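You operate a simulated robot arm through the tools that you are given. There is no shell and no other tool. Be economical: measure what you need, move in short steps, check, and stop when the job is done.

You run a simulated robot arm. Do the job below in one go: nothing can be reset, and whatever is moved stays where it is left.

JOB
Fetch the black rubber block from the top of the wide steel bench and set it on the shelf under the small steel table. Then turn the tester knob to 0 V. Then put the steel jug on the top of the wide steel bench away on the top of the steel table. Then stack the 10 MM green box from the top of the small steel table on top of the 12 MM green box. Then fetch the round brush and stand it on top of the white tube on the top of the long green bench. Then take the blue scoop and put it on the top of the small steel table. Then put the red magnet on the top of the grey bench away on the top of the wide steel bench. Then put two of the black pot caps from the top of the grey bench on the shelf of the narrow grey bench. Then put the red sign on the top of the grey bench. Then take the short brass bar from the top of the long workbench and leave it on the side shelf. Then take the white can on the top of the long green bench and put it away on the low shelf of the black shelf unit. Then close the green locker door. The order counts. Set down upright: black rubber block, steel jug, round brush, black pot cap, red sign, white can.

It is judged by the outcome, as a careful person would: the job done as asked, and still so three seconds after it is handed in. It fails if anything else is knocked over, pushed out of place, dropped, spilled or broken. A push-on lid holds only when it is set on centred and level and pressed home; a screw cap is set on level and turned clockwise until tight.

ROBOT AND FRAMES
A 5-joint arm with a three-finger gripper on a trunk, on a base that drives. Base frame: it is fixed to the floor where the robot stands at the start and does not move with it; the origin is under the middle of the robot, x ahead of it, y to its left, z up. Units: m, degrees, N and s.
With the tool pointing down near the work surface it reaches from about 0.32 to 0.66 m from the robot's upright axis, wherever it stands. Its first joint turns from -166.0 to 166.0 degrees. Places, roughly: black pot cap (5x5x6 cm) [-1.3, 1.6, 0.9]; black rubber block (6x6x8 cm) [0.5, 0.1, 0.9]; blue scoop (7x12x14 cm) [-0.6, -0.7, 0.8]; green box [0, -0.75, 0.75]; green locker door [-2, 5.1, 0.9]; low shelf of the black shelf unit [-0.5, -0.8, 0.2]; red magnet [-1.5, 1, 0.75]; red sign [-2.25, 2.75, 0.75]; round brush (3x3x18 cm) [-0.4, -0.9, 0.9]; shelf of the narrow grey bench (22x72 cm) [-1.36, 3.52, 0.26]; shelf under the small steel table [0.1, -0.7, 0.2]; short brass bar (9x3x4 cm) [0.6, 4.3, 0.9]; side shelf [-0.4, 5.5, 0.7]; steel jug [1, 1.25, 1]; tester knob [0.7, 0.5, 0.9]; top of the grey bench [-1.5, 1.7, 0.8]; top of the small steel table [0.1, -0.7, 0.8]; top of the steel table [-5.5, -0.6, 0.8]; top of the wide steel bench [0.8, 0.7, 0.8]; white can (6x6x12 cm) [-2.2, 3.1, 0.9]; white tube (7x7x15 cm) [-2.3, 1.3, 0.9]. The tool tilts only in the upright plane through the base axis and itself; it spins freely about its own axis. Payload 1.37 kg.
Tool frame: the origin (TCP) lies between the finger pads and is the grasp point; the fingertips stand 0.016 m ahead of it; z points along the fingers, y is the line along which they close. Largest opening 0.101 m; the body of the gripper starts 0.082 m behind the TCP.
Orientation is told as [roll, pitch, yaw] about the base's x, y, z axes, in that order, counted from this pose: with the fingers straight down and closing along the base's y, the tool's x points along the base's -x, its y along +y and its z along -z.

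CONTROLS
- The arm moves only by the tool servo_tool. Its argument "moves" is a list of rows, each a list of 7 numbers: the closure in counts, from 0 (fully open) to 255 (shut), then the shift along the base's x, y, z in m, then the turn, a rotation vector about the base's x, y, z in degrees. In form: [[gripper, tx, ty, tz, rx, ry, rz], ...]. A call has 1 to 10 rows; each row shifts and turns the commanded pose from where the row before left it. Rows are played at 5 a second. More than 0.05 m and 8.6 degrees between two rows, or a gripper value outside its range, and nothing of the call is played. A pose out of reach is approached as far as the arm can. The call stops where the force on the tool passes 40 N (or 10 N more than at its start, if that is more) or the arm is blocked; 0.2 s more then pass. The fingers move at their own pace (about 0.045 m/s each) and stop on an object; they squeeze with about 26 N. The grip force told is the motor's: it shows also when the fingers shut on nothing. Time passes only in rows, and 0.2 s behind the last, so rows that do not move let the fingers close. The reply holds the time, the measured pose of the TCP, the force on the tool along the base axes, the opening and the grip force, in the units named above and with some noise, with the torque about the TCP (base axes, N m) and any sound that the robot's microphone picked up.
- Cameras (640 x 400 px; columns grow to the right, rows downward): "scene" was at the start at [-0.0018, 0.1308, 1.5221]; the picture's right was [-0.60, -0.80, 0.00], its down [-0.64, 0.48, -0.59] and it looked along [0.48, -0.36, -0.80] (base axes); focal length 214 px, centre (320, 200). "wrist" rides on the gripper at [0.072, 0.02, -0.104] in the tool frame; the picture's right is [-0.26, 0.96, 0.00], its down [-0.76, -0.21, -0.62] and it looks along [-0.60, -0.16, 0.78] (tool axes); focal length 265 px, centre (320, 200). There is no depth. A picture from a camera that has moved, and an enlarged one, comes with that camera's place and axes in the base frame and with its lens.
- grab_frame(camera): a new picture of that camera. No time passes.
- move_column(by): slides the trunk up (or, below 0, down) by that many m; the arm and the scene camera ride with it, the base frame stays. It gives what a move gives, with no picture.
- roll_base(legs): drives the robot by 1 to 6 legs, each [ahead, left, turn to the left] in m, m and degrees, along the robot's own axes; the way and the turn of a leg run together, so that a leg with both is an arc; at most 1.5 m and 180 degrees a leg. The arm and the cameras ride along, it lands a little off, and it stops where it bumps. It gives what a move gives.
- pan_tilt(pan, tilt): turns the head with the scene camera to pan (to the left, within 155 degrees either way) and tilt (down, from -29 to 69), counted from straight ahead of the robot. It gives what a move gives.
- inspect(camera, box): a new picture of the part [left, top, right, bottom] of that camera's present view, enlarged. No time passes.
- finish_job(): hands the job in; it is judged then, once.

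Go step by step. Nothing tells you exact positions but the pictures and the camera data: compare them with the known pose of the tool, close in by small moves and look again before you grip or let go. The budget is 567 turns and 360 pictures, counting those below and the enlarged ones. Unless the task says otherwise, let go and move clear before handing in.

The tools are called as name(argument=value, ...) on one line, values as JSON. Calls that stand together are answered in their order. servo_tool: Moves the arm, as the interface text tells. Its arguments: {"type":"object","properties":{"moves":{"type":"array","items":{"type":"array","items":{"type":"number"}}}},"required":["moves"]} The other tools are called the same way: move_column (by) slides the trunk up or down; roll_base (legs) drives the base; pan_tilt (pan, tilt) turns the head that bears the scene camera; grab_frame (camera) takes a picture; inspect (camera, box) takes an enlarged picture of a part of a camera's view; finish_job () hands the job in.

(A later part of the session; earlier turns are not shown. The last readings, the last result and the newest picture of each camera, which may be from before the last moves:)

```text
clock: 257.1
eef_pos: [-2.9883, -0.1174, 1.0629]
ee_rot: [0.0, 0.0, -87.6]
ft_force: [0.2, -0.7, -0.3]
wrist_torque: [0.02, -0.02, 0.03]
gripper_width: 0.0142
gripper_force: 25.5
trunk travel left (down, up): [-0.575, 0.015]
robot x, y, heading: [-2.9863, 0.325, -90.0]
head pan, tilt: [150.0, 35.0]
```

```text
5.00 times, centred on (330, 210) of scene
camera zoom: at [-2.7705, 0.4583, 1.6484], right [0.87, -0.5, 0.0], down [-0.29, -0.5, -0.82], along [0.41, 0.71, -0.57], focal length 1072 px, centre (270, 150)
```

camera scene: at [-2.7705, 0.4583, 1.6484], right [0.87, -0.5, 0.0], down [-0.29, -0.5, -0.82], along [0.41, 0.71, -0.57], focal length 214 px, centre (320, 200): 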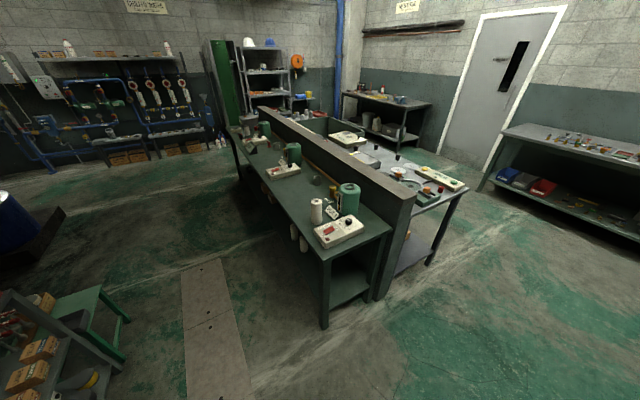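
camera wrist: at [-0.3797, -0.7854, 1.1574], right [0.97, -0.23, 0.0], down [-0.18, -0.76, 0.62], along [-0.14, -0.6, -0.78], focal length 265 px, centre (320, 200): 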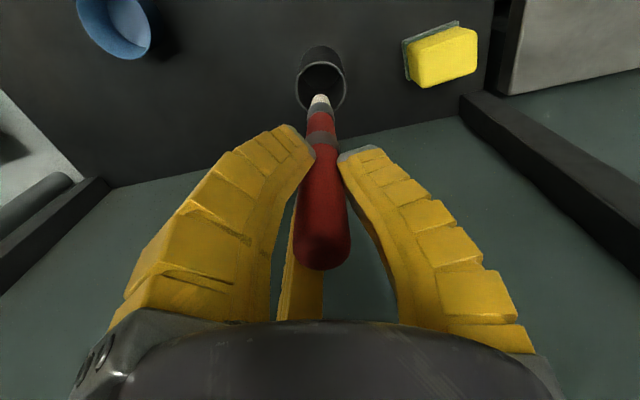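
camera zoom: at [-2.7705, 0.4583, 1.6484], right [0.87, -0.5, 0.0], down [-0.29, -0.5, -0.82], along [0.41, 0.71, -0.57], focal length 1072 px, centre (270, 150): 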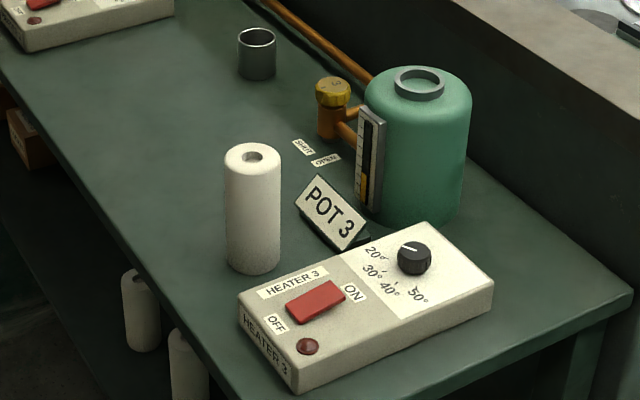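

The white tube (a roll with a centre hole) stands at about [-2.29, 1.33] on the long green bench, top z≈0.95. I raise the brush, turn to face +x and drive up the aisle beside it.

servo_tool(moves=[[255, 0, 0, 0.03, 0, 0, 0], [255, 0, 0.02, 0.03, 0, 0, 0]])

roll_base(legs=[[0, 0, 90], [0.1, 0, 0], [0, 0.98, 0]])

pan_tilt(pan=0, tilt=45)

grab_frame(camera="scene")

grab_frame(camera="wrist")

```text
clock: 257.7
eef_pos: [-2.9873, -0.0949, 1.1244]
ee_rot: [0.0, 0.0, -87.7]
ft_force: [-0.7, 0.9, 0.1]
wrist_torque: [-0.04, 0.0, -0.01]
gripper_width: 0.0138
gripper_force: 26.1
trunk travel left (down, up): [-0.575, 0.015]
robot x, y, heading: [-2.9887, 0.322, -90.0]
head pan, tilt: [150.0, 35.0]
```

```text
clock: 267.4
eef_pos: [-2.4629, 1.2996, 1.1238]
ee_rot: [0.1, 0.0, 1.7]
ft_force: [-0.4, 0.5, -0.3]
wrist_torque: [0.0, 0.01, -0.01]
gripper_width: 0.0141
gripper_force: 26.3
trunk travel left (down, up): [-0.575, 0.015]
robot x, y, heading: [-2.8812, 1.3028, -1.0]
head pan, tilt: [150.0, 35.0]
```

```text
clock: 269.7
eef_pos: [-2.4623, 1.2991, 1.1237]
ee_rot: [0.0, 0.0, 1.7]
ft_force: [0.1, 0.3, -0.5]
wrist_torque: [0.01, 0.0, 0.02]
gripper_width: 0.0141
gripper_force: 26.0
trunk travel left (down, up): [-0.575, 0.015]
robot x, y, heading: [-2.8787, 1.3021, -0.5]
head pan, tilt: [0.0, 45.0]
```

```text
228 pictures are left
camera scene: at [-2.8586, 1.4761, 1.6336], right [-0.01, -1.0, 0.0], down [-0.71, 0.01, -0.71], along [0.71, -0.01, -0.71], focal length 214 px, centre (320, 200)
```

scene: 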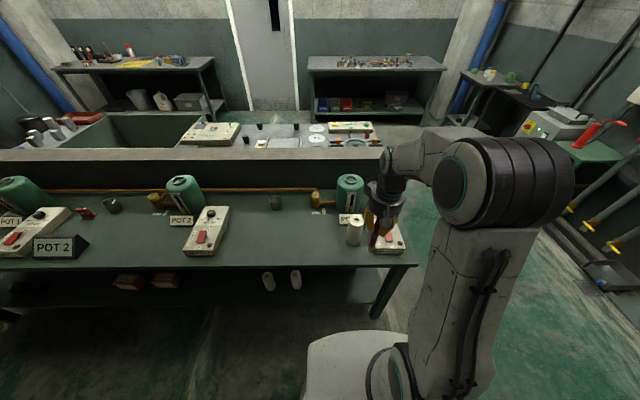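

```text
227 pictures are left
camera wrist: at [-2.5355, 1.3172, 1.2272], right [0.24, 0.97, 0.0], down [0.76, -0.18, 0.62], along [0.6, -0.15, -0.78], focal length 265 px, centre (320, 200)
```

wrist: 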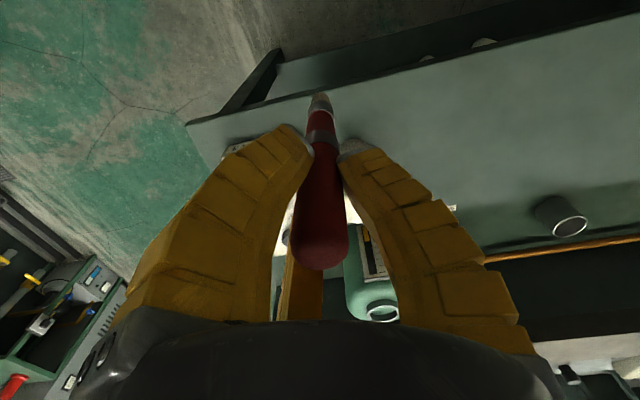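

inspect(camera="scene", box=[320, 160, 420, 260])

inspect(camera="wrist", box=[250, 70, 400, 330])

```text
4.00 times, centred on (370, 210) of scene
camera zoom: at [-2.8586, 1.4761, 1.6336], right [-0.01, -1.0, 0.0], down [-0.71, 0.01, -0.71], along [0.71, -0.01, -0.71], focal length 858 px, centre (120, 160)
```

zoom: 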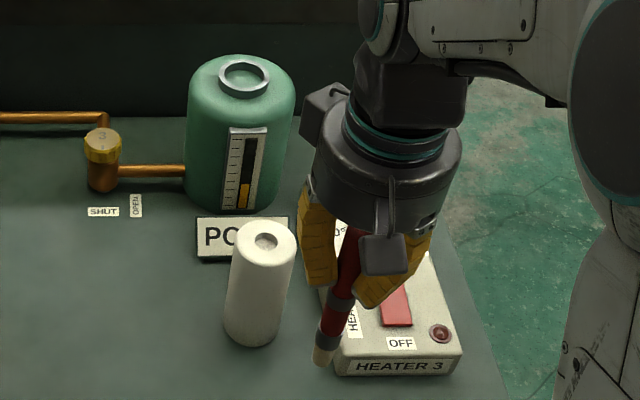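

```text
1.54 times, centred on (325, 200) of wrist
camera zoom: at [-2.5355, 1.3172, 1.2272], right [0.24, 0.97, 0.0], down [0.76, -0.18, 0.62], along [0.6, -0.15, -0.78], focal length 408 px, centre (312, 200)
```

zoom: 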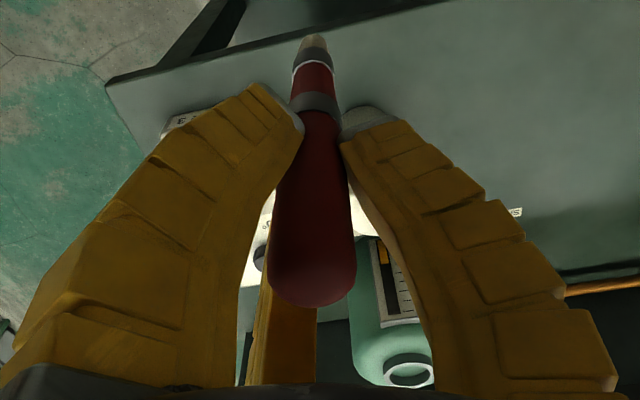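

servo_tool(moves=[[255, 0.04, 0.005, 0, 0, 0, 0], [255, 0.04, 0.005, 0, 0, 0, 0], [255, 0.04, 0.005, 0, 0, 0, 0], [255, 0.044, 0.006, 0, 0, 0, 0], [255, 0, 0, 0, 0, 0, 0]])

inspect(camera="scene", box=[310, 160, 390, 250])

inspect(camera="wrist", box=[260, 40, 380, 160])

```text
clock: 270.9
eef_pos: [-2.2993, 1.3201, 1.1237]
ee_rot: [0.0, 0.0, 1.7]
ft_force: [-0.3, -0.3, -1.2]
wrist_torque: [-0.02, -0.03, -0.02]
gripper_width: 0.014
gripper_force: 26.3
trunk travel left (down, up): [-0.575, 0.015]
robot x, y, heading: [-2.8835, 1.2969, -0.7]
head pan, tilt: [0.0, 45.0]
```

```text
4.44 times, centred on (350, 205) of scene
camera zoom: at [-2.8594, 1.476, 1.6336], right [-0.01, -1.0, 0.0], down [-0.71, 0.01, -0.71], along [0.71, -0.01, -0.71], focal length 953 px, centre (187, 178)
```

zoom: 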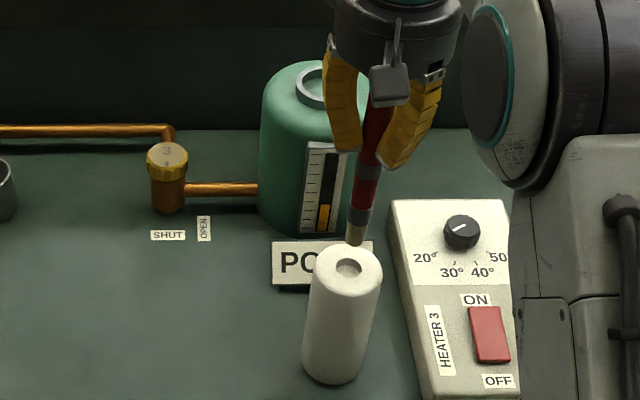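

```text
3.33 times, centred on (320, 100) of wrist
camera zoom: at [-2.3724, 1.3379, 1.2274], right [0.24, 0.97, 0.0], down [0.76, -0.18, 0.62], along [0.6, -0.15, -0.78], focal length 885 px, centre (320, 533)
```

zoom: 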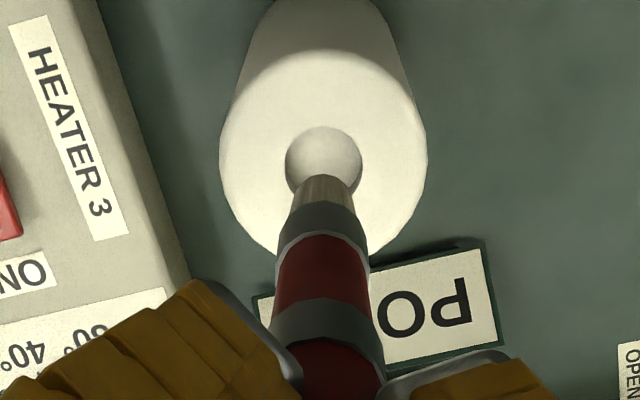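

servo_tool(moves=[[255, 0, 0, -0.022, 0, 0, 0], [255, 0, 0, 0, 0, 0, 0]])

inspect(camera="scene", box=[330, 190, 380, 240])

inspect(camera="wrist", box=[260, 40, 380, 160])

```text
clock: 271.5
eef_pos: [-2.2978, 1.3214, 1.0985]
ee_rot: [0.0, 0.1, 1.8]
ft_force: [0.0, 0.2, -0.4]
wrist_torque: [0.0, 0.02, 0.01]
gripper_width: 0.0141
gripper_force: 26.2
trunk travel left (down, up): [-0.575, 0.015]
robot x, y, heading: [-2.8783, 1.2987, -0.7]
head pan, tilt: [0.0, 45.0]
```

```text
8.00 times, centred on (355, 215) of scene
camera zoom: at [-2.8587, 1.476, 1.6336], right [-0.01, -1.0, 0.0], down [-0.71, 0.01, -0.71], along [0.71, -0.01, -0.71], focal length 1716 px, centre (40, 80)
```

zoom: 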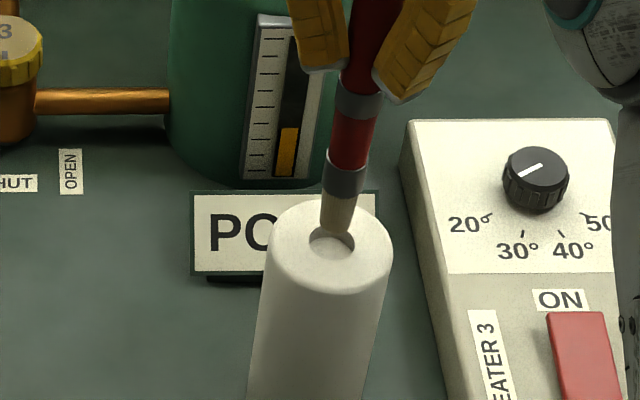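

```text
3.33 times, centred on (320, 100) of wrist
camera zoom: at [-2.3715, 1.3385, 1.2042], right [0.24, 0.97, 0.0], down [0.76, -0.18, 0.62], along [0.6, -0.15, -0.78], focal length 885 px, centre (320, 533)
```

zoom: 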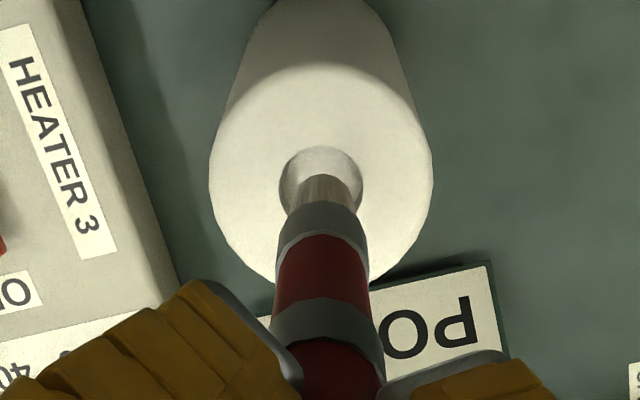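

servo_tool(moves=[[255, 0, 0, -0.006, 0, 0, 0], [255, 0, 0, -0.004, 0, 0, 0]])

servo_tool(moves=[[255, 0, 0, -0.004, 0, 0, 0], [255, 0, 0, -0.004, 0, 0, 0]])

inspect(camera="scene", box=[330, 190, 380, 240])

inspect(camera="wrist", box=[260, 40, 380, 160])

```text
clock: 272.1
eef_pos: [-2.2981, 1.3193, 1.092]
ee_rot: [0.0, 0.0, 1.7]
ft_force: [-0.2, 0.6, 0.1]
wrist_torque: [-0.01, 0.02, 0.0]
gripper_width: 0.0143
gripper_force: 25.3
trunk travel left (down, up): [-0.575, 0.015]
robot x, y, heading: [-2.8812, 1.3027, -0.6]
head pan, tilt: [0.0, 45.0]
```

```text
clock: 272.7
eef_pos: [-2.2983, 1.3205, 1.0833]
ee_rot: [0.1, 0.0, 1.7]
ft_force: [-0.2, 0.0, -0.5]
wrist_torque: [0.0, -0.03, 0.01]
gripper_width: 0.0143
gripper_force: 25.8
trunk travel left (down, up): [-0.575, 0.015]
robot x, y, heading: [-2.882, 1.3034, -0.5]
head pan, tilt: [0.0, 45.0]
```

```text
8.00 times, centred on (355, 215) of scene
camera zoom: at [-2.8585, 1.4761, 1.6336], right [-0.01, -1.0, 0.0], down [-0.71, 0.01, -0.71], along [0.71, -0.01, -0.71], focal length 1716 px, centre (40, 80)
```

zoom: 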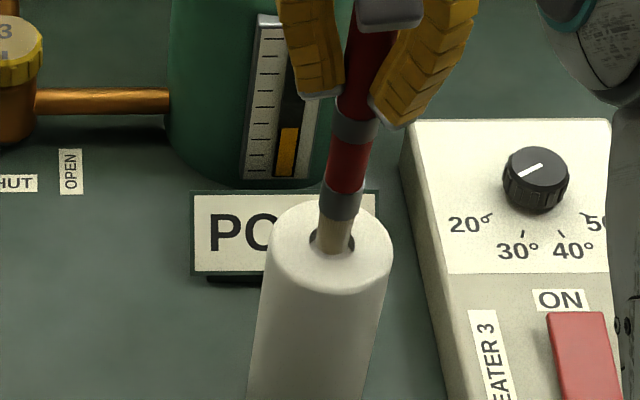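

```text
3.33 times, centred on (320, 100) of wrist
camera zoom: at [-2.3714, 1.3381, 1.1871], right [0.24, 0.97, 0.0], down [0.76, -0.18, 0.62], along [0.6, -0.15, -0.78], focal length 885 px, centre (320, 533)
```

zoom: 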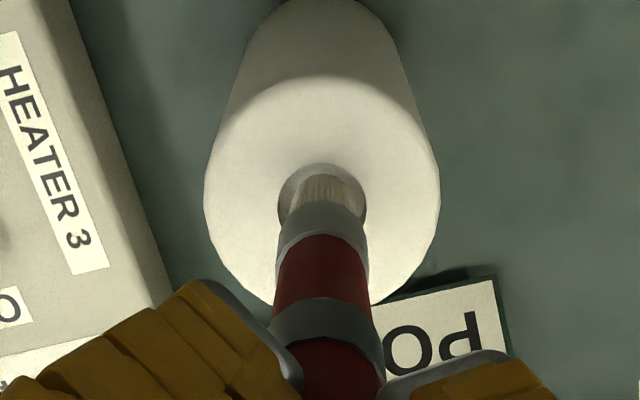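

servo_tool(moves=[[255, 0, 0.001, -0.004, 0, 0, 0], [255, 0, 0, -0.003, 0, 0, 0]])

servo_tool(moves=[[255, 0, 0, -0.003, 0, 0, 0], [255, 0, 0, -0.002, 0, 0, 0]])

servo_tool(moves=[[255, 0, 0, -0.003, 0, 0, 0], [255, 0, 0, -0.002, 0, 0, 0]])

```text
clock: 273.3
eef_pos: [-2.2978, 1.3204, 1.0796]
ee_rot: [0.0, -0.4, 1.8]
ft_force: [1.5, -1.5, 18.7]
wrist_torque: [-0.31, -0.12, 0.02]
gripper_width: 0.0199
gripper_force: 25.9
trunk travel left (down, up): [-0.575, 0.015]
robot x, y, heading: [-2.8808, 1.298, -0.5]
head pan, tilt: [0.0, 45.0]
```

```text
clock: 273.9
eef_pos: [-2.2992, 1.3218, 1.0747]
ee_rot: [0.0, -0.4, 1.7]
ft_force: [1.0, 1.1, 28.5]
wrist_torque: [0.1, -0.36, 0.01]
gripper_width: 0.0276
gripper_force: 25.8
trunk travel left (down, up): [-0.575, 0.015]
robot x, y, heading: [-2.8832, 1.3031, -0.7]
head pan, tilt: [0.0, 45.0]
```

```text
clock: 274.5
eef_pos: [-2.2998, 1.3206, 1.0684]
ee_rot: [0.0, -0.4, 1.7]
ft_force: [0.5, 1.4, 28.2]
wrist_torque: [0.11, -0.29, 0.02]
gripper_width: 0.0344
gripper_force: 26.1
trunk travel left (down, up): [-0.575, 0.015]
robot x, y, heading: [-2.8821, 1.2987, -0.6]
head pan, tilt: [0.0, 45.0]
```

inspect(camera="scene", box=[320, 170, 390, 240])

grab_frame(camera="wrist")

```text
5.71 times, centred on (355, 205) of scene
camera zoom: at [-2.8615, 1.4762, 1.6336], right [-0.01, -1.0, 0.0], down [-0.71, 0.01, -0.71], along [0.71, -0.01, -0.71], focal length 1226 px, centre (120, 171)
```

zoom: 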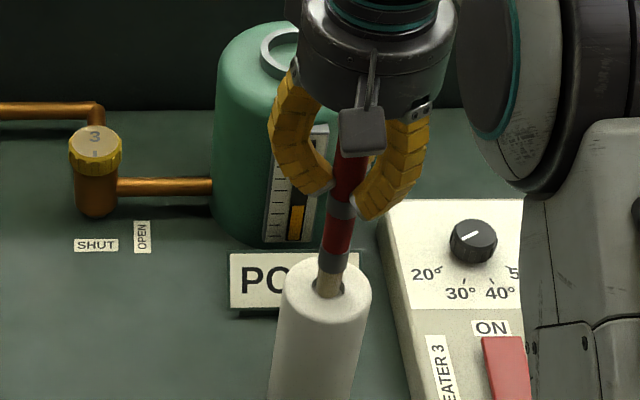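

```text
217 pictures are left
camera wrist: at [-2.3731, 1.3393, 1.1726], right [0.24, 0.97, 0.0], down [0.76, -0.18, 0.63], along [0.61, -0.15, -0.78], focal length 265 px, centre (320, 200)
```

wrist: 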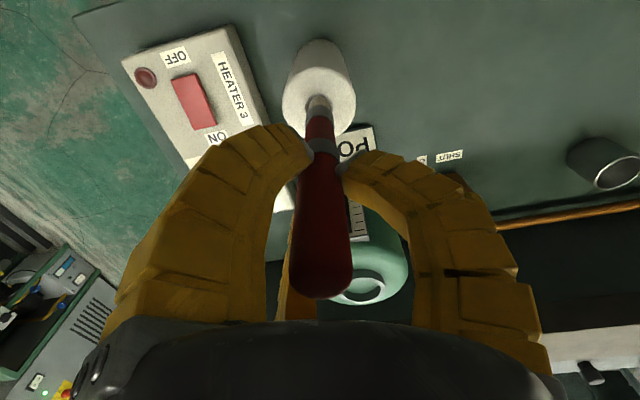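

servo_tool(moves=[[255, 0, 0, 0.005, 0, 0, 0], [255, 0, 0, 0.005, 0, 0, 0], [255, 0, 0, 0, 0, 0, 0]])

inspect(camera="scene", box=[330, 190, 380, 240])

inspect(camera="wrist", box=[260, 40, 380, 160])

```text
clock: 275.3
eef_pos: [-2.3004, 1.32, 1.0767]
ee_rot: [0.0, 0.0, 1.7]
ft_force: [-0.7, -0.2, 10.2]
wrist_torque: [-0.05, 0.16, 0.0]
gripper_width: 0.0222
gripper_force: 26.0
trunk travel left (down, up): [-0.575, 0.015]
robot x, y, heading: [-2.8788, 1.2986, -0.9]
head pan, tilt: [0.0, 45.0]
```

```text
8.00 times, centred on (355, 215) of scene
camera zoom: at [-2.8599, 1.476, 1.6335], right [-0.01, -1.0, 0.0], down [-0.71, 0.01, -0.71], along [0.71, -0.01, -0.71], focal length 1716 px, centre (40, 80)
```

zoom: 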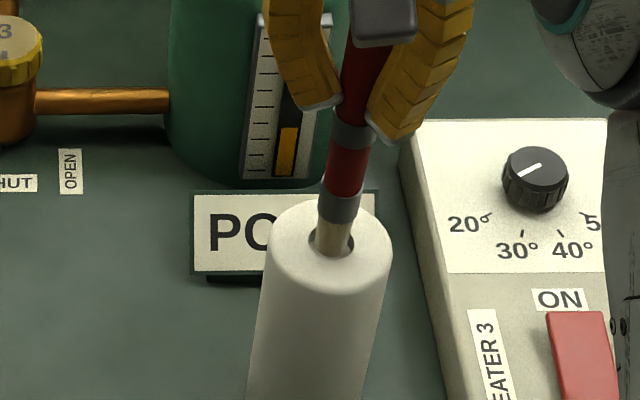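

```text
3.33 times, centred on (320, 100) of wrist
camera zoom: at [-2.373, 1.339, 1.18], right [0.24, 0.97, 0.0], down [0.76, -0.19, 0.62], along [0.6, -0.15, -0.79], focal length 885 px, centre (320, 533)
```

zoom: 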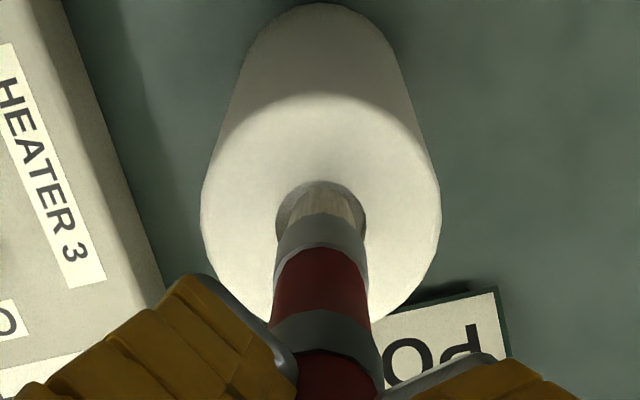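

servo_tool(moves=[[255, 0, 0, 0.004, 0, 0, 0], [220, 0, 0, 0, 0, 0, 0], [200, 0, 0, 0, 0, 0, 0], [190, 0, 0, 0, 0, 0, 0], [180, 0, 0, 0, 0, 0, 0], [160, 0, 0, 0, 0, 0, 0]])

inspect(camera="scene", box=[320, 170, 390, 240])

grab_frame(camera="wrist")

```text
clock: 276.7
eef_pos: [-2.2969, 1.3223, 1.0798]
ee_rot: [0.0, 0.0, 1.7]
ft_force: [-0.2, 0.6, -0.5]
wrist_torque: [0.01, -0.05, -0.02]
gripper_width: 0.042
gripper_force: 3.6
trunk travel left (down, up): [-0.575, 0.015]
robot x, y, heading: [-2.883, 1.3014, -0.8]
head pan, tilt: [0.0, 45.0]
```

```text
5.71 times, centred on (355, 205) of scene
camera zoom: at [-2.8585, 1.4761, 1.6336], right [-0.01, -1.0, 0.0], down [-0.71, 0.01, -0.71], along [0.71, -0.01, -0.71], focal length 1226 px, centre (120, 171)
```

zoom: 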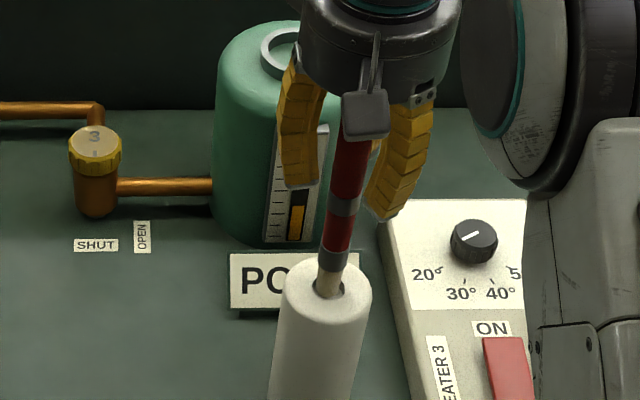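

```text
213 pictures are left
camera wrist: at [-2.3716, 1.3393, 1.1842], right [0.24, 0.97, 0.0], down [0.76, -0.18, 0.62], along [0.6, -0.15, -0.78], focal length 265 px, centre (320, 200)
```

wrist: 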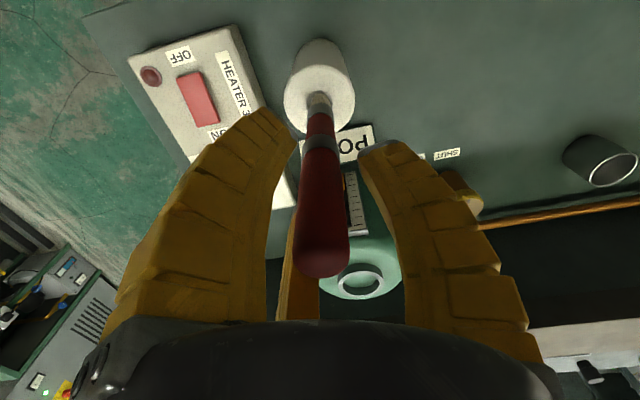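

servo_tool(moves=[[80, 0, 0, 0, 0, 0, 0], [40, 0, 0, 0, 0, 0, 0], [40, 0, 0, 0.03, 0, 0, 0], [40, 0, 0, 0.03, 0, 0, 0], [40, -0.01, 0, 0.03, 0, 0, 0]])

inspect(camera="scene", box=[320, 170, 390, 240])

grab_frame(camera="wrist")

```text
clock: 277.9
eef_pos: [-2.3084, 1.3215, 1.171]
ee_rot: [0.1, 0.0, 1.6]
ft_force: [-0.4, -0.9, 0.2]
wrist_torque: [0.0, -0.02, 0.03]
gripper_width: 0.0865
gripper_force: 1.6
trunk travel left (down, up): [-0.575, 0.015]
robot x, y, heading: [-2.8836, 1.3018, -0.7]
head pan, tilt: [0.0, 45.0]
```

```text
5.71 times, centred on (355, 205) of scene
camera zoom: at [-2.8595, 1.476, 1.6336], right [-0.01, -1.0, 0.0], down [-0.71, 0.01, -0.71], along [0.71, -0.01, -0.71], focal length 1226 px, centre (120, 171)
```

zoom: 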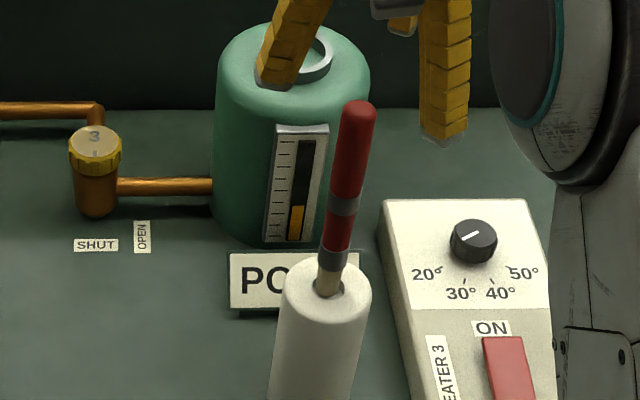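

```text
211 pictures are left
camera wrist: at [-2.3822, 1.3391, 1.2749], right [0.24, 0.97, 0.0], down [0.76, -0.18, 0.62], along [0.6, -0.15, -0.78], focal length 265 px, centre (320, 200)
```

wrist: 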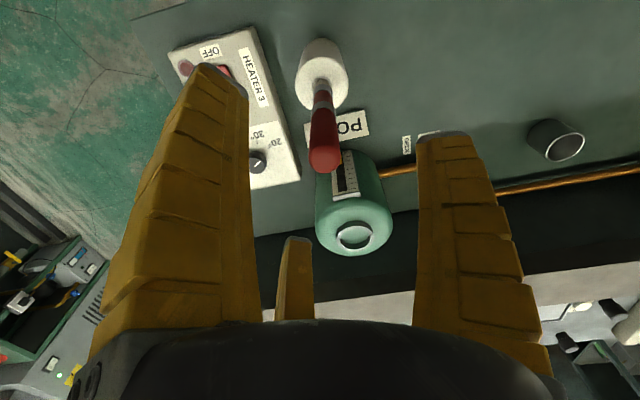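

The brush stands upright in the tube. Now back to the black unit for the blue scoop.

servo_tool(moves=[[0, -0.03, 0, 0.03, 0, 0, 0], [0, -0.045, 0, 0, 0, 0, 0], [0, -0.045, 0, 0, 0, 0, 0], [0, -0.03, 0, 0, 0, 0, 0]])

roll_base(legs=[[-0.05, 0, 0.7], [0, -1.0, 0], [0, 0, -90], [0, 1.15, 0], [0, 1.15, 0]])

pan_tilt(pan=0, tilt=50)

grab_frame(camera="scene")

```text
clock: 278.9
eef_pos: [-2.4579, 1.321, 1.2003]
ee_rot: [0.1, -0.2, 1.8]
ft_force: [-0.7, 0.0, 0.2]
wrist_torque: [0.02, 0.0, 0.01]
gripper_width: 0.101
gripper_force: 0.0
trunk travel left (down, up): [-0.575, 0.015]
robot x, y, heading: [-2.8821, 1.3011, -0.7]
head pan, tilt: [0.0, 45.0]
```

```text
clock: 299.4
eef_pos: [-0.5853, -0.0675, 1.1998]
ee_rot: [0.0, 0.0, -86.0]
ft_force: [0.6, -0.7, -1.5]
wrist_torque: [0.02, 0.01, -0.02]
gripper_width: 0.1008
gripper_force: 0.1
trunk travel left (down, up): [-0.575, 0.015]
robot x, y, heading: [-0.6235, 0.356, -88.2]
head pan, tilt: [0.0, 45.0]
```

```text
clock: 300.0
eef_pos: [-0.5848, -0.0688, 1.2007]
ee_rot: [0.1, 0.0, -86.1]
ft_force: [-0.8, 1.7, 1.1]
wrist_torque: [0.02, -0.03, 0.0]
gripper_width: 0.1009
gripper_force: 0.1
trunk travel left (down, up): [-0.575, 0.015]
robot x, y, heading: [-0.6211, 0.3541, -88.4]
head pan, tilt: [0.0, 50.0]
```

```text
210 pictures are left
camera scene: at [-0.446, 0.3412, 1.6267], right [-1.0, -0.03, 0.0], down [-0.02, 0.77, -0.64], along [0.02, -0.64, -0.77], focal length 214 px, centre (320, 200)
```

scene: 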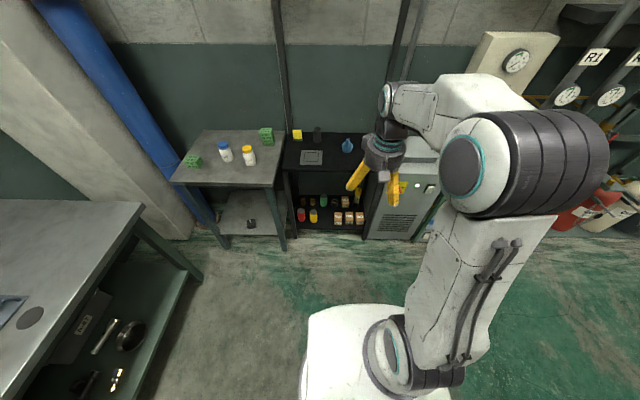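

roll_base(legs=[[0.54, 0.0, -1.7]])

grab_frame(camera="wrist")

inspect(camera="scene", box=[300, 150, 440, 250])

```text
clock: 303.1
eef_pos: [-0.5882, -0.6088, 1.1994]
ee_rot: [-0.1, 0.0, -87.5]
ft_force: [-0.7, -0.6, -0.4]
wrist_torque: [0.0, 0.01, -0.02]
gripper_width: 0.1006
gripper_force: 0.0
trunk travel left (down, up): [-0.575, 0.015]
robot x, y, heading: [-0.6124, -0.1857, -89.9]
head pan, tilt: [0.0, 50.0]
```

```text
209 pictures are left
camera wrist: at [-0.5723, -0.5357, 1.3043], right [0.97, -0.22, 0.0], down [-0.17, -0.76, 0.62], along [-0.14, -0.6, -0.78], focal length 265 px, centre (320, 200)
```

wrist: 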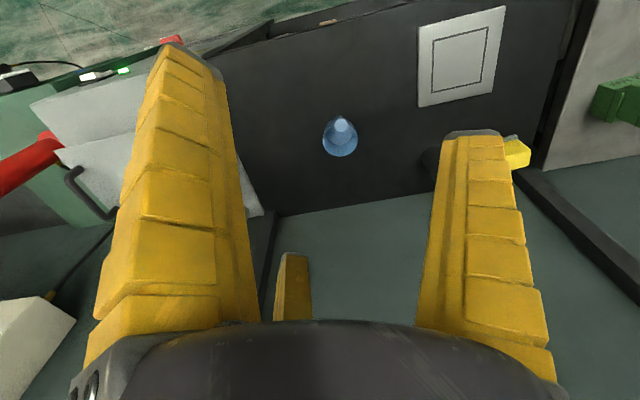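

```text
4.00 times, centred on (370, 200) of scene
camera zoom: at [-0.4384, -0.2028, 1.6267], right [-1.0, 0.0, 0.0], down [0.0, 0.77, -0.64], along [0.0, -0.64, -0.77], focal length 858 px, centre (120, 200)
```

zoom: 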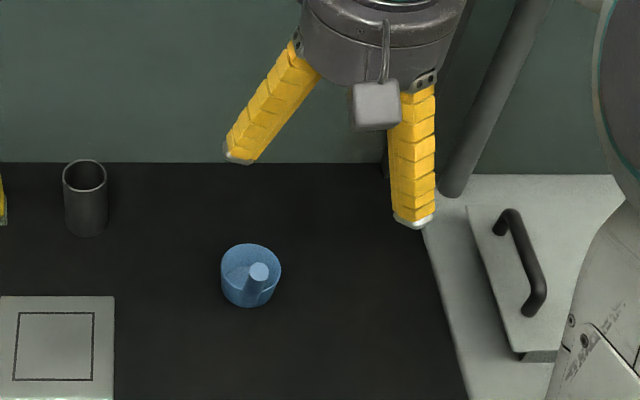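

The scoop's handle leans up toward the robot (~20°), top at about [-0.576, -0.694, 0.927]. I tilt the tool to match it and approach along the handle.

servo_tool(moves=[[60, 0.004, -0.01, -0.04, 0, 0, 1.7], [60, 0.004, -0.012, -0.035, -6.65, -0.49, 0], [60, 0.004, -0.012, -0.035, -6.65, -0.49, 0], [60, 0, -0.012, -0.035, -6.65, -0.49, 0], [60, 0, 0, 0, 0, 0, 0]])

grab_frame(camera="wrist")

inspect(camera="scene", box=[300, 160, 420, 250])

```text
clock: 304.4
eef_pos: [-0.5756, -0.6522, 1.0541]
ee_rot: [0.3, -20.0, -85.8]
ft_force: [0.5, -0.4, 0.6]
wrist_torque: [-0.02, 0.03, -0.03]
gripper_width: 0.0795
gripper_force: 1.8
trunk travel left (down, up): [-0.575, 0.015]
robot x, y, heading: [-0.6146, -0.1826, -89.9]
head pan, tilt: [0.0, 50.0]
```

```text
207 pictures are left
camera wrist: at [-0.5652, -0.5485, 1.1289], right [0.98, -0.18, 0.1], down [-0.17, -0.51, 0.84], along [-0.1, -0.84, -0.53], focal length 265 px, centre (320, 200)
```

wrist: 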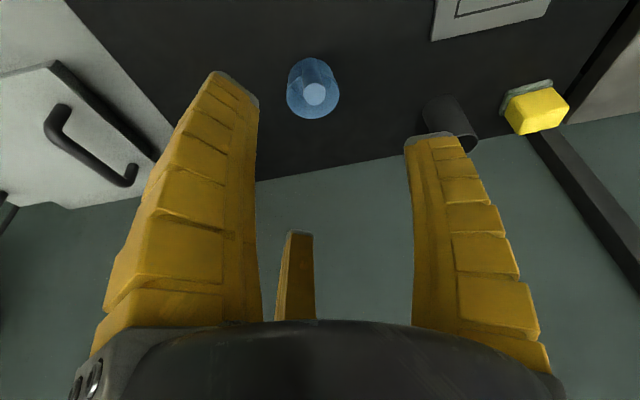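

```text
4.44 times, centred on (360, 205) of scene
camera zoom: at [-0.4384, -0.2018, 1.6267], right [-1.0, 0.0, 0.0], down [0.0, 0.77, -0.64], along [0.0, -0.64, -0.77], focal length 953 px, centre (142, 178)
```

zoom: 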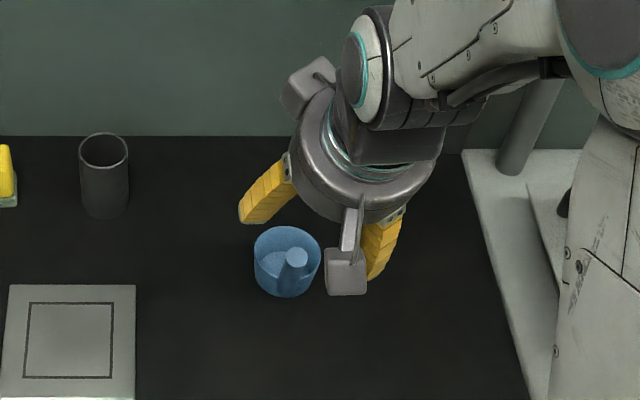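

servo_tool(moves=[[60, -0.0006, -0.011, -0.0316, 0, 0, 0], [60, -0.0006, -0.011, -0.0316, 0, 0, 0], [60, -0.0006, -0.011, -0.0316, 0, 0, 0], [60, 0, 0, 0, 0, 0, 0]])

grab_frame(camera="wrist")

inspect(camera="scene", box=[300, 160, 420, 250])

```text
clock: 305.4
eef_pos: [-0.5772, -0.6875, 0.9624]
ee_rot: [0.1, -20.1, -85.9]
ft_force: [-0.2, 0.2, 0.7]
wrist_torque: [-0.02, 0.0, 0.0]
gripper_width: 0.0795
gripper_force: 2.2
trunk travel left (down, up): [-0.575, 0.015]
robot x, y, heading: [-0.6121, -0.1853, -89.8]
head pan, tilt: [0.0, 50.0]
```

```text
205 pictures are left
camera wrist: at [-0.5665, -0.5824, 1.0342], right [0.98, -0.18, 0.09], down [-0.17, -0.51, 0.84], along [-0.1, -0.84, -0.53], focal length 265 px, centre (320, 200)
```

wrist: 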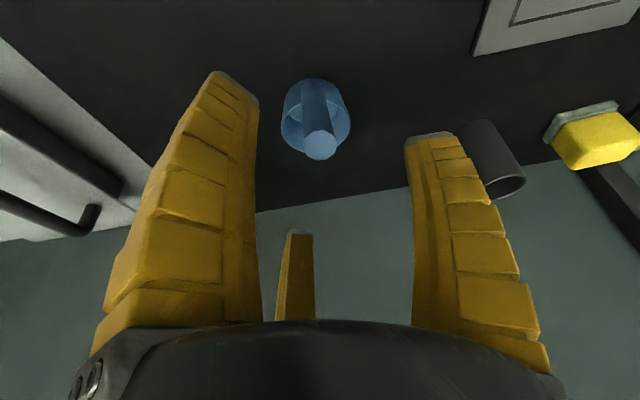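

```text
4.44 times, centred on (360, 205) of scene
camera zoom: at [-0.4384, -0.2018, 1.6267], right [-1.0, 0.0, 0.0], down [0.0, 0.77, -0.64], along [0.0, -0.64, -0.77], focal length 953 px, centre (142, 178)
```

zoom: 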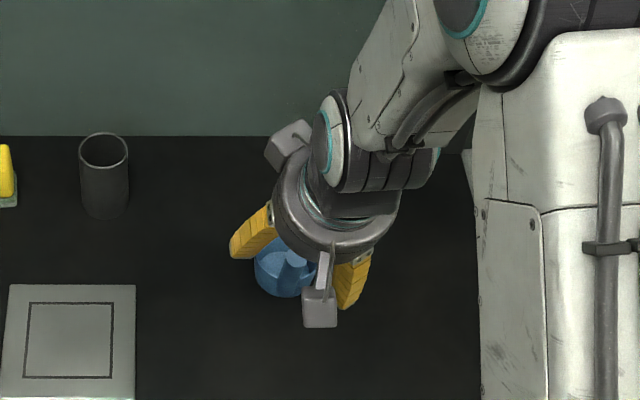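

servo_tool(moves=[[60, -0.0005, -0.0095, -0.033, 0, 0, 0], [60, -0.0005, -0.0095, -0.033, 0, 0, 0], [60, 0, 0, 0, 0, 0, 0]])

grab_frame(camera="wrist")

```text
clock: 306.1
eef_pos: [-0.5778, -0.7061, 0.8942]
ee_rot: [0.0, -20.0, -85.9]
ft_force: [-0.2, 0.0, 0.3]
wrist_torque: [0.01, -0.02, -0.02]
gripper_width: 0.0793
gripper_force: 1.8
trunk travel left (down, up): [-0.575, 0.015]
robot x, y, heading: [-0.6155, -0.1871, -90.2]
head pan, tilt: [0.0, 50.0]
```

```text
203 pictures are left
camera wrist: at [-0.5672, -0.6017, 0.9673], right [0.98, -0.18, 0.09], down [-0.17, -0.51, 0.84], along [-0.1, -0.84, -0.53], focal length 265 px, centre (320, 200)
```

wrist: 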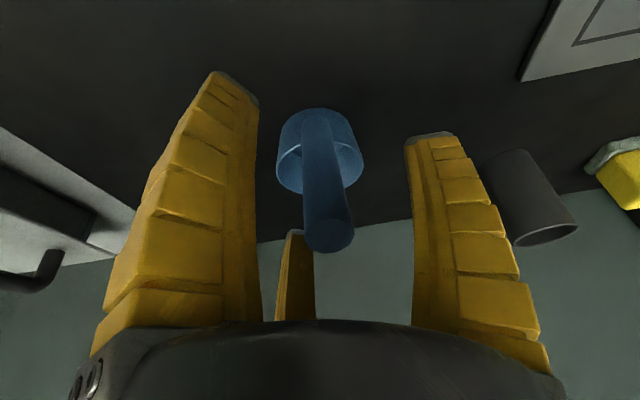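

servo_tool(moves=[[60, 0.003, 0, 0, 0, 0, 0], [140, 0, 0, 0, 0, 0, 0], [200, 0, 0, 0, 0, 0, 0], [255, 0, 0, 0, 0, 0, 0], [255, 0, 0, 0, 0, 0, 0], [255, 0, 0, 0, 0, 0, 0]])

grab_frame(camera="wrist")

```text
clock: 307.6
eef_pos: [-0.5757, -0.7067, 0.8954]
ee_rot: [0.1, -20.1, -85.8]
ft_force: [0.5, 2.1, 4.8]
wrist_torque: [0.0, -0.04, -0.01]
gripper_width: 0.015
gripper_force: 26.2
trunk travel left (down, up): [-0.575, 0.015]
robot x, y, heading: [-0.6161, -0.1833, -89.9]
head pan, tilt: [0.0, 50.0]
```

```text
202 pictures are left
camera wrist: at [-0.5648, -0.6013, 0.9679], right [0.98, -0.18, 0.09], down [-0.17, -0.51, 0.84], along [-0.1, -0.84, -0.53], focal length 265 px, centre (320, 200)
```

wrist: 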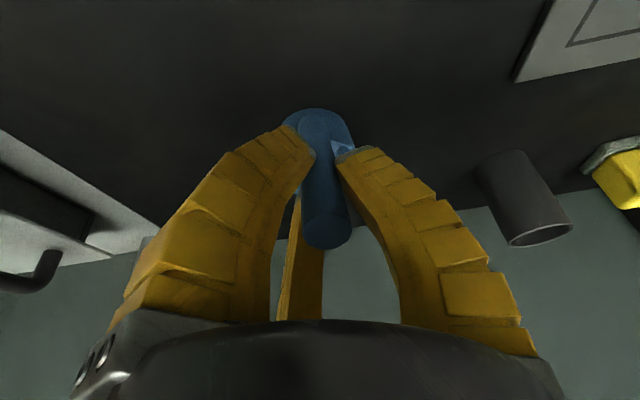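

Handle gripped. Lifting and moving over to the small table.

servo_tool(moves=[[255, 0, 0, 0.02, 0, 0, 0], [255, 0, 0, 0.03, 0, 0, 0], [255, 0, 0.02, 0.03, 0, 0, 0], [255, 0, 0.03, 0.02, 0, 0, 0]])

grab_frame(camera="wrist")

roll_base(legs=[[-0.2, 0, 0], [0, 0.49, 0]])

grab_frame(camera="scene")

```text
clock: 308.6
eef_pos: [-0.5787, -0.6557, 0.9944]
ee_rot: [0.3, -20.0, -85.9]
ft_force: [-0.1, 1.0, -0.5]
wrist_torque: [0.03, 0.0, -0.01]
gripper_width: 0.0124
gripper_force: 25.8
trunk travel left (down, up): [-0.575, 0.015]
robot x, y, heading: [-0.6111, -0.1833, -90.1]
head pan, tilt: [0.0, 50.0]
```

```text
201 pictures are left
camera wrist: at [-0.5666, -0.5509, 1.0678], right [0.98, -0.18, 0.09], down [-0.17, -0.51, 0.84], along [-0.1, -0.84, -0.53], focal length 265 px, centre (320, 200)
```

wrist: 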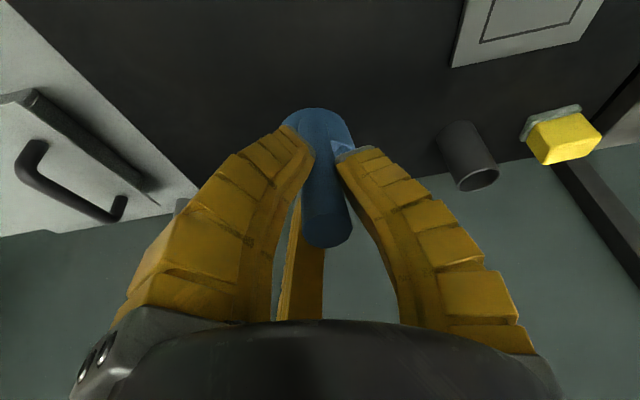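

```text
clock: 312.7
eef_pos: [-0.0842, -0.4535, 0.9944]
ee_rot: [0.1, -19.9, -85.7]
ft_force: [0.6, -0.5, -0.3]
wrist_torque: [0.03, 0.0, -0.02]
gripper_width: 0.0125
gripper_force: 26.2
trunk travel left (down, up): [-0.575, 0.015]
robot x, y, heading: [-0.1217, 0.0192, -89.7]
head pan, tilt: [0.0, 50.0]
```

```text
200 pictures are left
camera scene: at [0.0539, 0.001, 1.6266], right [-1.0, 0.0, 0.0], down [0.0, 0.77, -0.64], along [0.0, -0.64, -0.77], focal length 214 px, centre (320, 200)
```

scene: 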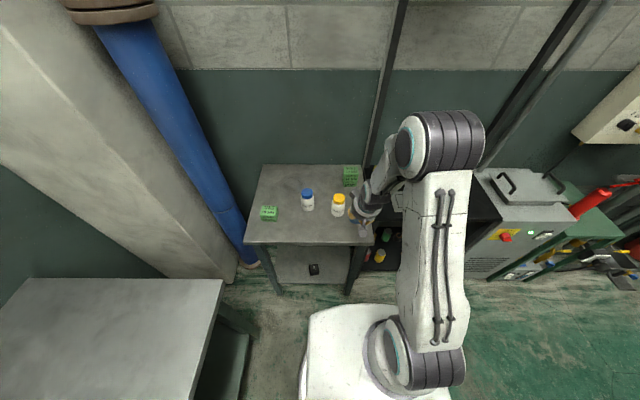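

servo_tool(moves=[[255, -0.013, -0.028, -0.01, 0, 0, -1.7], [255, -0.013, -0.028, -0.015, 0, 0, -1.7], [255, 0, 0, -0.03, 0, 0, 0], [255, 0, 0, 0, 0, 0, 0]])

grab_frame(camera="wrist")

inspect(camera="scene", box=[310, 160, 400, 250])

```text
clock: 313.7
eef_pos: [-0.1094, -0.5093, 0.9384]
ee_rot: [0.2, -20.0, -89.1]
ft_force: [0.6, 0.4, -0.6]
wrist_torque: [0.03, 0.0, 0.03]
gripper_width: 0.0125
gripper_force: 26.3
trunk travel left (down, up): [-0.575, 0.015]
robot x, y, heading: [-0.1217, 0.0186, -89.5]
head pan, tilt: [0.0, 50.0]
```

```text
199 pictures are left
camera wrist: at [-0.0928, -0.4055, 1.0125], right [0.97, -0.23, 0.09], down [-0.2, -0.5, 0.84], along [-0.15, -0.83, -0.53], focal length 265 px, centre (320, 200)
```

wrist: 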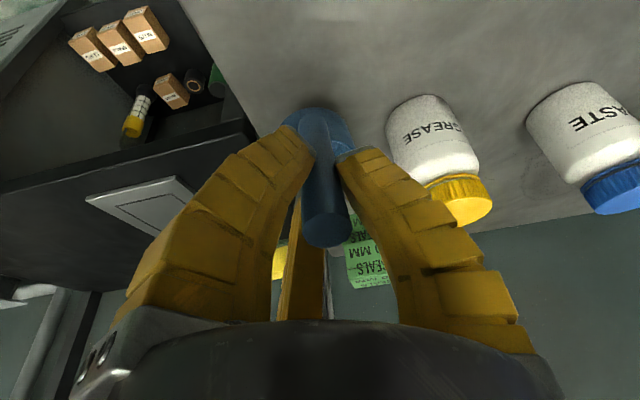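

```text
4.44 times, centred on (355, 205) of scene
camera zoom: at [0.0531, 0.0011, 1.6267], right [-1.0, 0.0, 0.0], down [0.0, 0.77, -0.64], along [0.0, -0.64, -0.77], focal length 953 px, centre (164, 178)
```

zoom: 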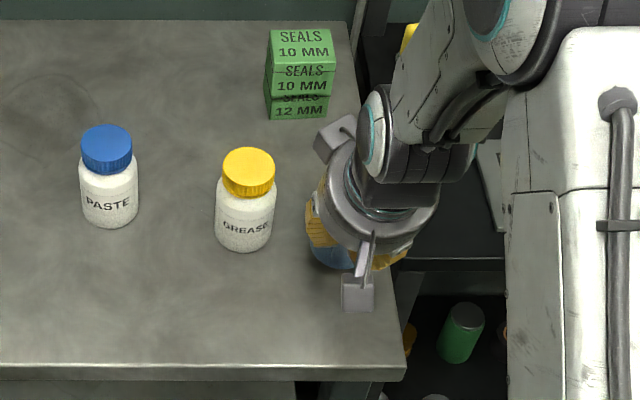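

servo_tool(moves=[[255, 0, 0, -0.012, 0, 0, 0], [255, 0, 0, -0.008, 0, 0, 0]])

servo_tool(moves=[[255, 0, 0, -0.004, 0, 0, 0], [255, 0, 0, -0.002, 0, 0, 0]])

servo_tool(moves=[[255, 0, 0, -0.003, 0, 0, 0], [255, 0, 0, -0.002, 0, 0, 0]])

```text
clock: 314.3
eef_pos: [-0.1098, -0.5097, 0.9184]
ee_rot: [0.2, -20.0, -89.0]
ft_force: [0.7, -0.1, -0.7]
wrist_torque: [0.06, 0.02, 0.0]
gripper_width: 0.0124
gripper_force: 25.9
trunk travel left (down, up): [-0.575, 0.015]
robot x, y, heading: [-0.1233, 0.0165, -89.7]
head pan, tilt: [0.0, 50.0]
```

```text
clock: 314.9
eef_pos: [-0.1102, -0.51, 0.9137]
ee_rot: [0.1, -20.2, -89.1]
ft_force: [0.3, 1.9, 9.0]
wrist_torque: [-0.13, -0.05, 0.05]
gripper_width: 0.0154
gripper_force: 25.9
trunk travel left (down, up): [-0.575, 0.015]
robot x, y, heading: [-0.1213, 0.0192, -89.8]
head pan, tilt: [0.0, 50.0]
```

```text
clock: 315.5
eef_pos: [-0.1107, -0.5099, 0.9086]
ee_rot: [0.1, -20.2, -89.1]
ft_force: [0.8, 5.1, 16.7]
wrist_torque: [-0.14, 0.05, 0.03]
gripper_width: 0.0198
gripper_force: 26.6
trunk travel left (down, up): [-0.575, 0.015]
robot x, y, heading: [-0.1208, 0.017, -89.7]
head pan, tilt: [0.0, 50.0]
```

Contact. Raising a hair and releasing.

servo_tool(moves=[[255, 0, 0, 0.004, 0, 0, 0], [200, 0, 0, 0, 0, 0, 0], [150, 0, 0, 0, 0, 0, 0], [100, 0, 0, 0, 0, 0, 0], [80, 0, 0, 0, 0, 0, 0]])

grab_frame(camera="wrist")

```text
clock: 316.7
eef_pos: [-0.1092, -0.5097, 0.9119]
ee_rot: [0.2, -20.0, -89.2]
ft_force: [-0.8, 0.5, 0.4]
wrist_torque: [-0.02, -0.02, -0.01]
gripper_width: 0.0724
gripper_force: 2.0
trunk travel left (down, up): [-0.575, 0.015]
robot x, y, heading: [-0.1237, 0.0155, -89.5]
head pan, tilt: [0.0, 50.0]
```

```text
197 pictures are left
camera wrist: at [-0.0933, -0.4057, 0.9853], right [0.97, -0.23, 0.09], down [-0.2, -0.5, 0.84], along [-0.15, -0.83, -0.53], focal length 265 px, centre (320, 200)
```

wrist: 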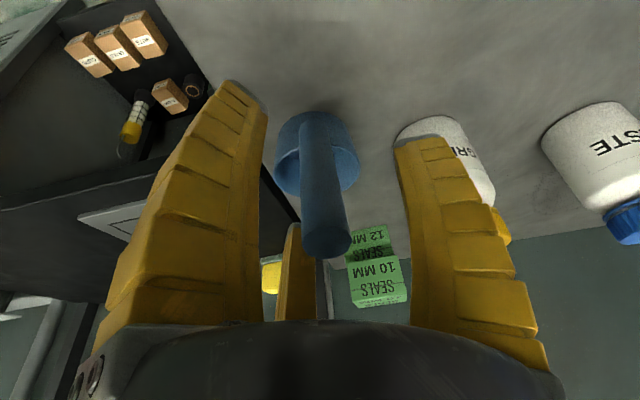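

servo_tool(moves=[[80, 0, 0.0103, 0.028, 0, 0, 0], [80, 0, 0.0137, 0.0376, 0, 0, 0], [80, 0, 0.0137, 0.0376, 0, 0, 0], [0, 0, 0.02, 0.03, 7, 0, 0], [0, 0, 0.02, 0.02, 7, 0, 0], [0, 0, 0.02, 0, 6, 0, 0]])

grab_frame(camera="scene")

```text
clock: 318.1
eef_pos: [-0.1102, -0.4122, 1.0654]
ee_rot: [0.0, 0.1, -89.1]
ft_force: [-0.4, 0.0, 0.0]
wrist_torque: [0.01, -0.01, 0.02]
gripper_width: 0.1007
gripper_force: 0.0
trunk travel left (down, up): [-0.575, 0.015]
robot x, y, heading: [-0.1224, 0.018, -89.8]
head pan, tilt: [0.0, 50.0]
```

```text
196 pictures are left
camera scene: at [0.0532, 0.0009, 1.6267], right [-1.0, 0.0, 0.0], down [0.0, 0.77, -0.64], along [0.0, -0.64, -0.77], focal length 214 px, centre (320, 200)
```

scene: 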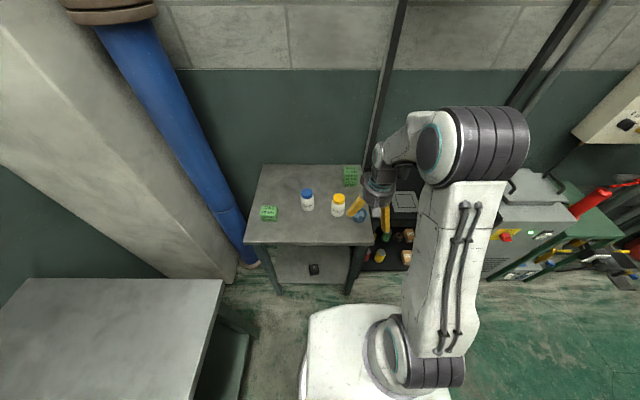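

Scoop stands on the small table. Next, the red magnet on the grey bench: drive there and look.

roll_base(legs=[[-1.2, 0, 0], [0, 0, -90], [0.35, 0, 0]])

pan_tilt(pan=0, tilt=40)

grab_frame(camera="scene")

```text
clock: 329.8
eef_pos: [-0.902, 1.198, 1.0643]
ee_rot: [0.0, 0.1, -178.9]
ft_force: [-0.9, 1.0, 0.1]
wrist_torque: [0.05, -0.03, 0.01]
gripper_width: 0.1007
gripper_force: 0.0
trunk travel left (down, up): [-0.575, 0.015]
robot x, y, heading: [-0.469, 1.2117, -179.4]
head pan, tilt: [0.0, 50.0]
```

```text
clock: 330.5
eef_pos: [-0.9009, 1.1981, 1.0647]
ee_rot: [0.0, 0.0, -178.9]
ft_force: [0.2, -0.3, 0.4]
wrist_torque: [-0.01, 0.0, -0.01]
gripper_width: 0.1009
gripper_force: 0.1
trunk travel left (down, up): [-0.575, 0.015]
robot x, y, heading: [-0.4702, 1.2087, -179.8]
head pan, tilt: [0.0, 40.0]
```

```text
195 pictures are left
camera scene: at [-0.4949, 1.0356, 1.6408], right [-0.01, 1.0, 0.0], down [0.64, 0.01, -0.77], along [-0.77, -0.01, -0.64], focal length 214 px, centre (320, 200)
```

scene: 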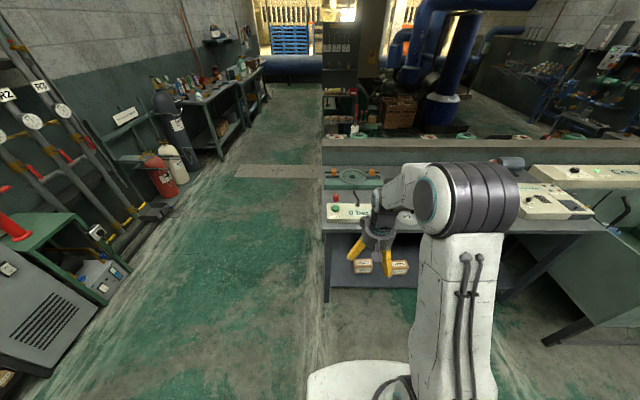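

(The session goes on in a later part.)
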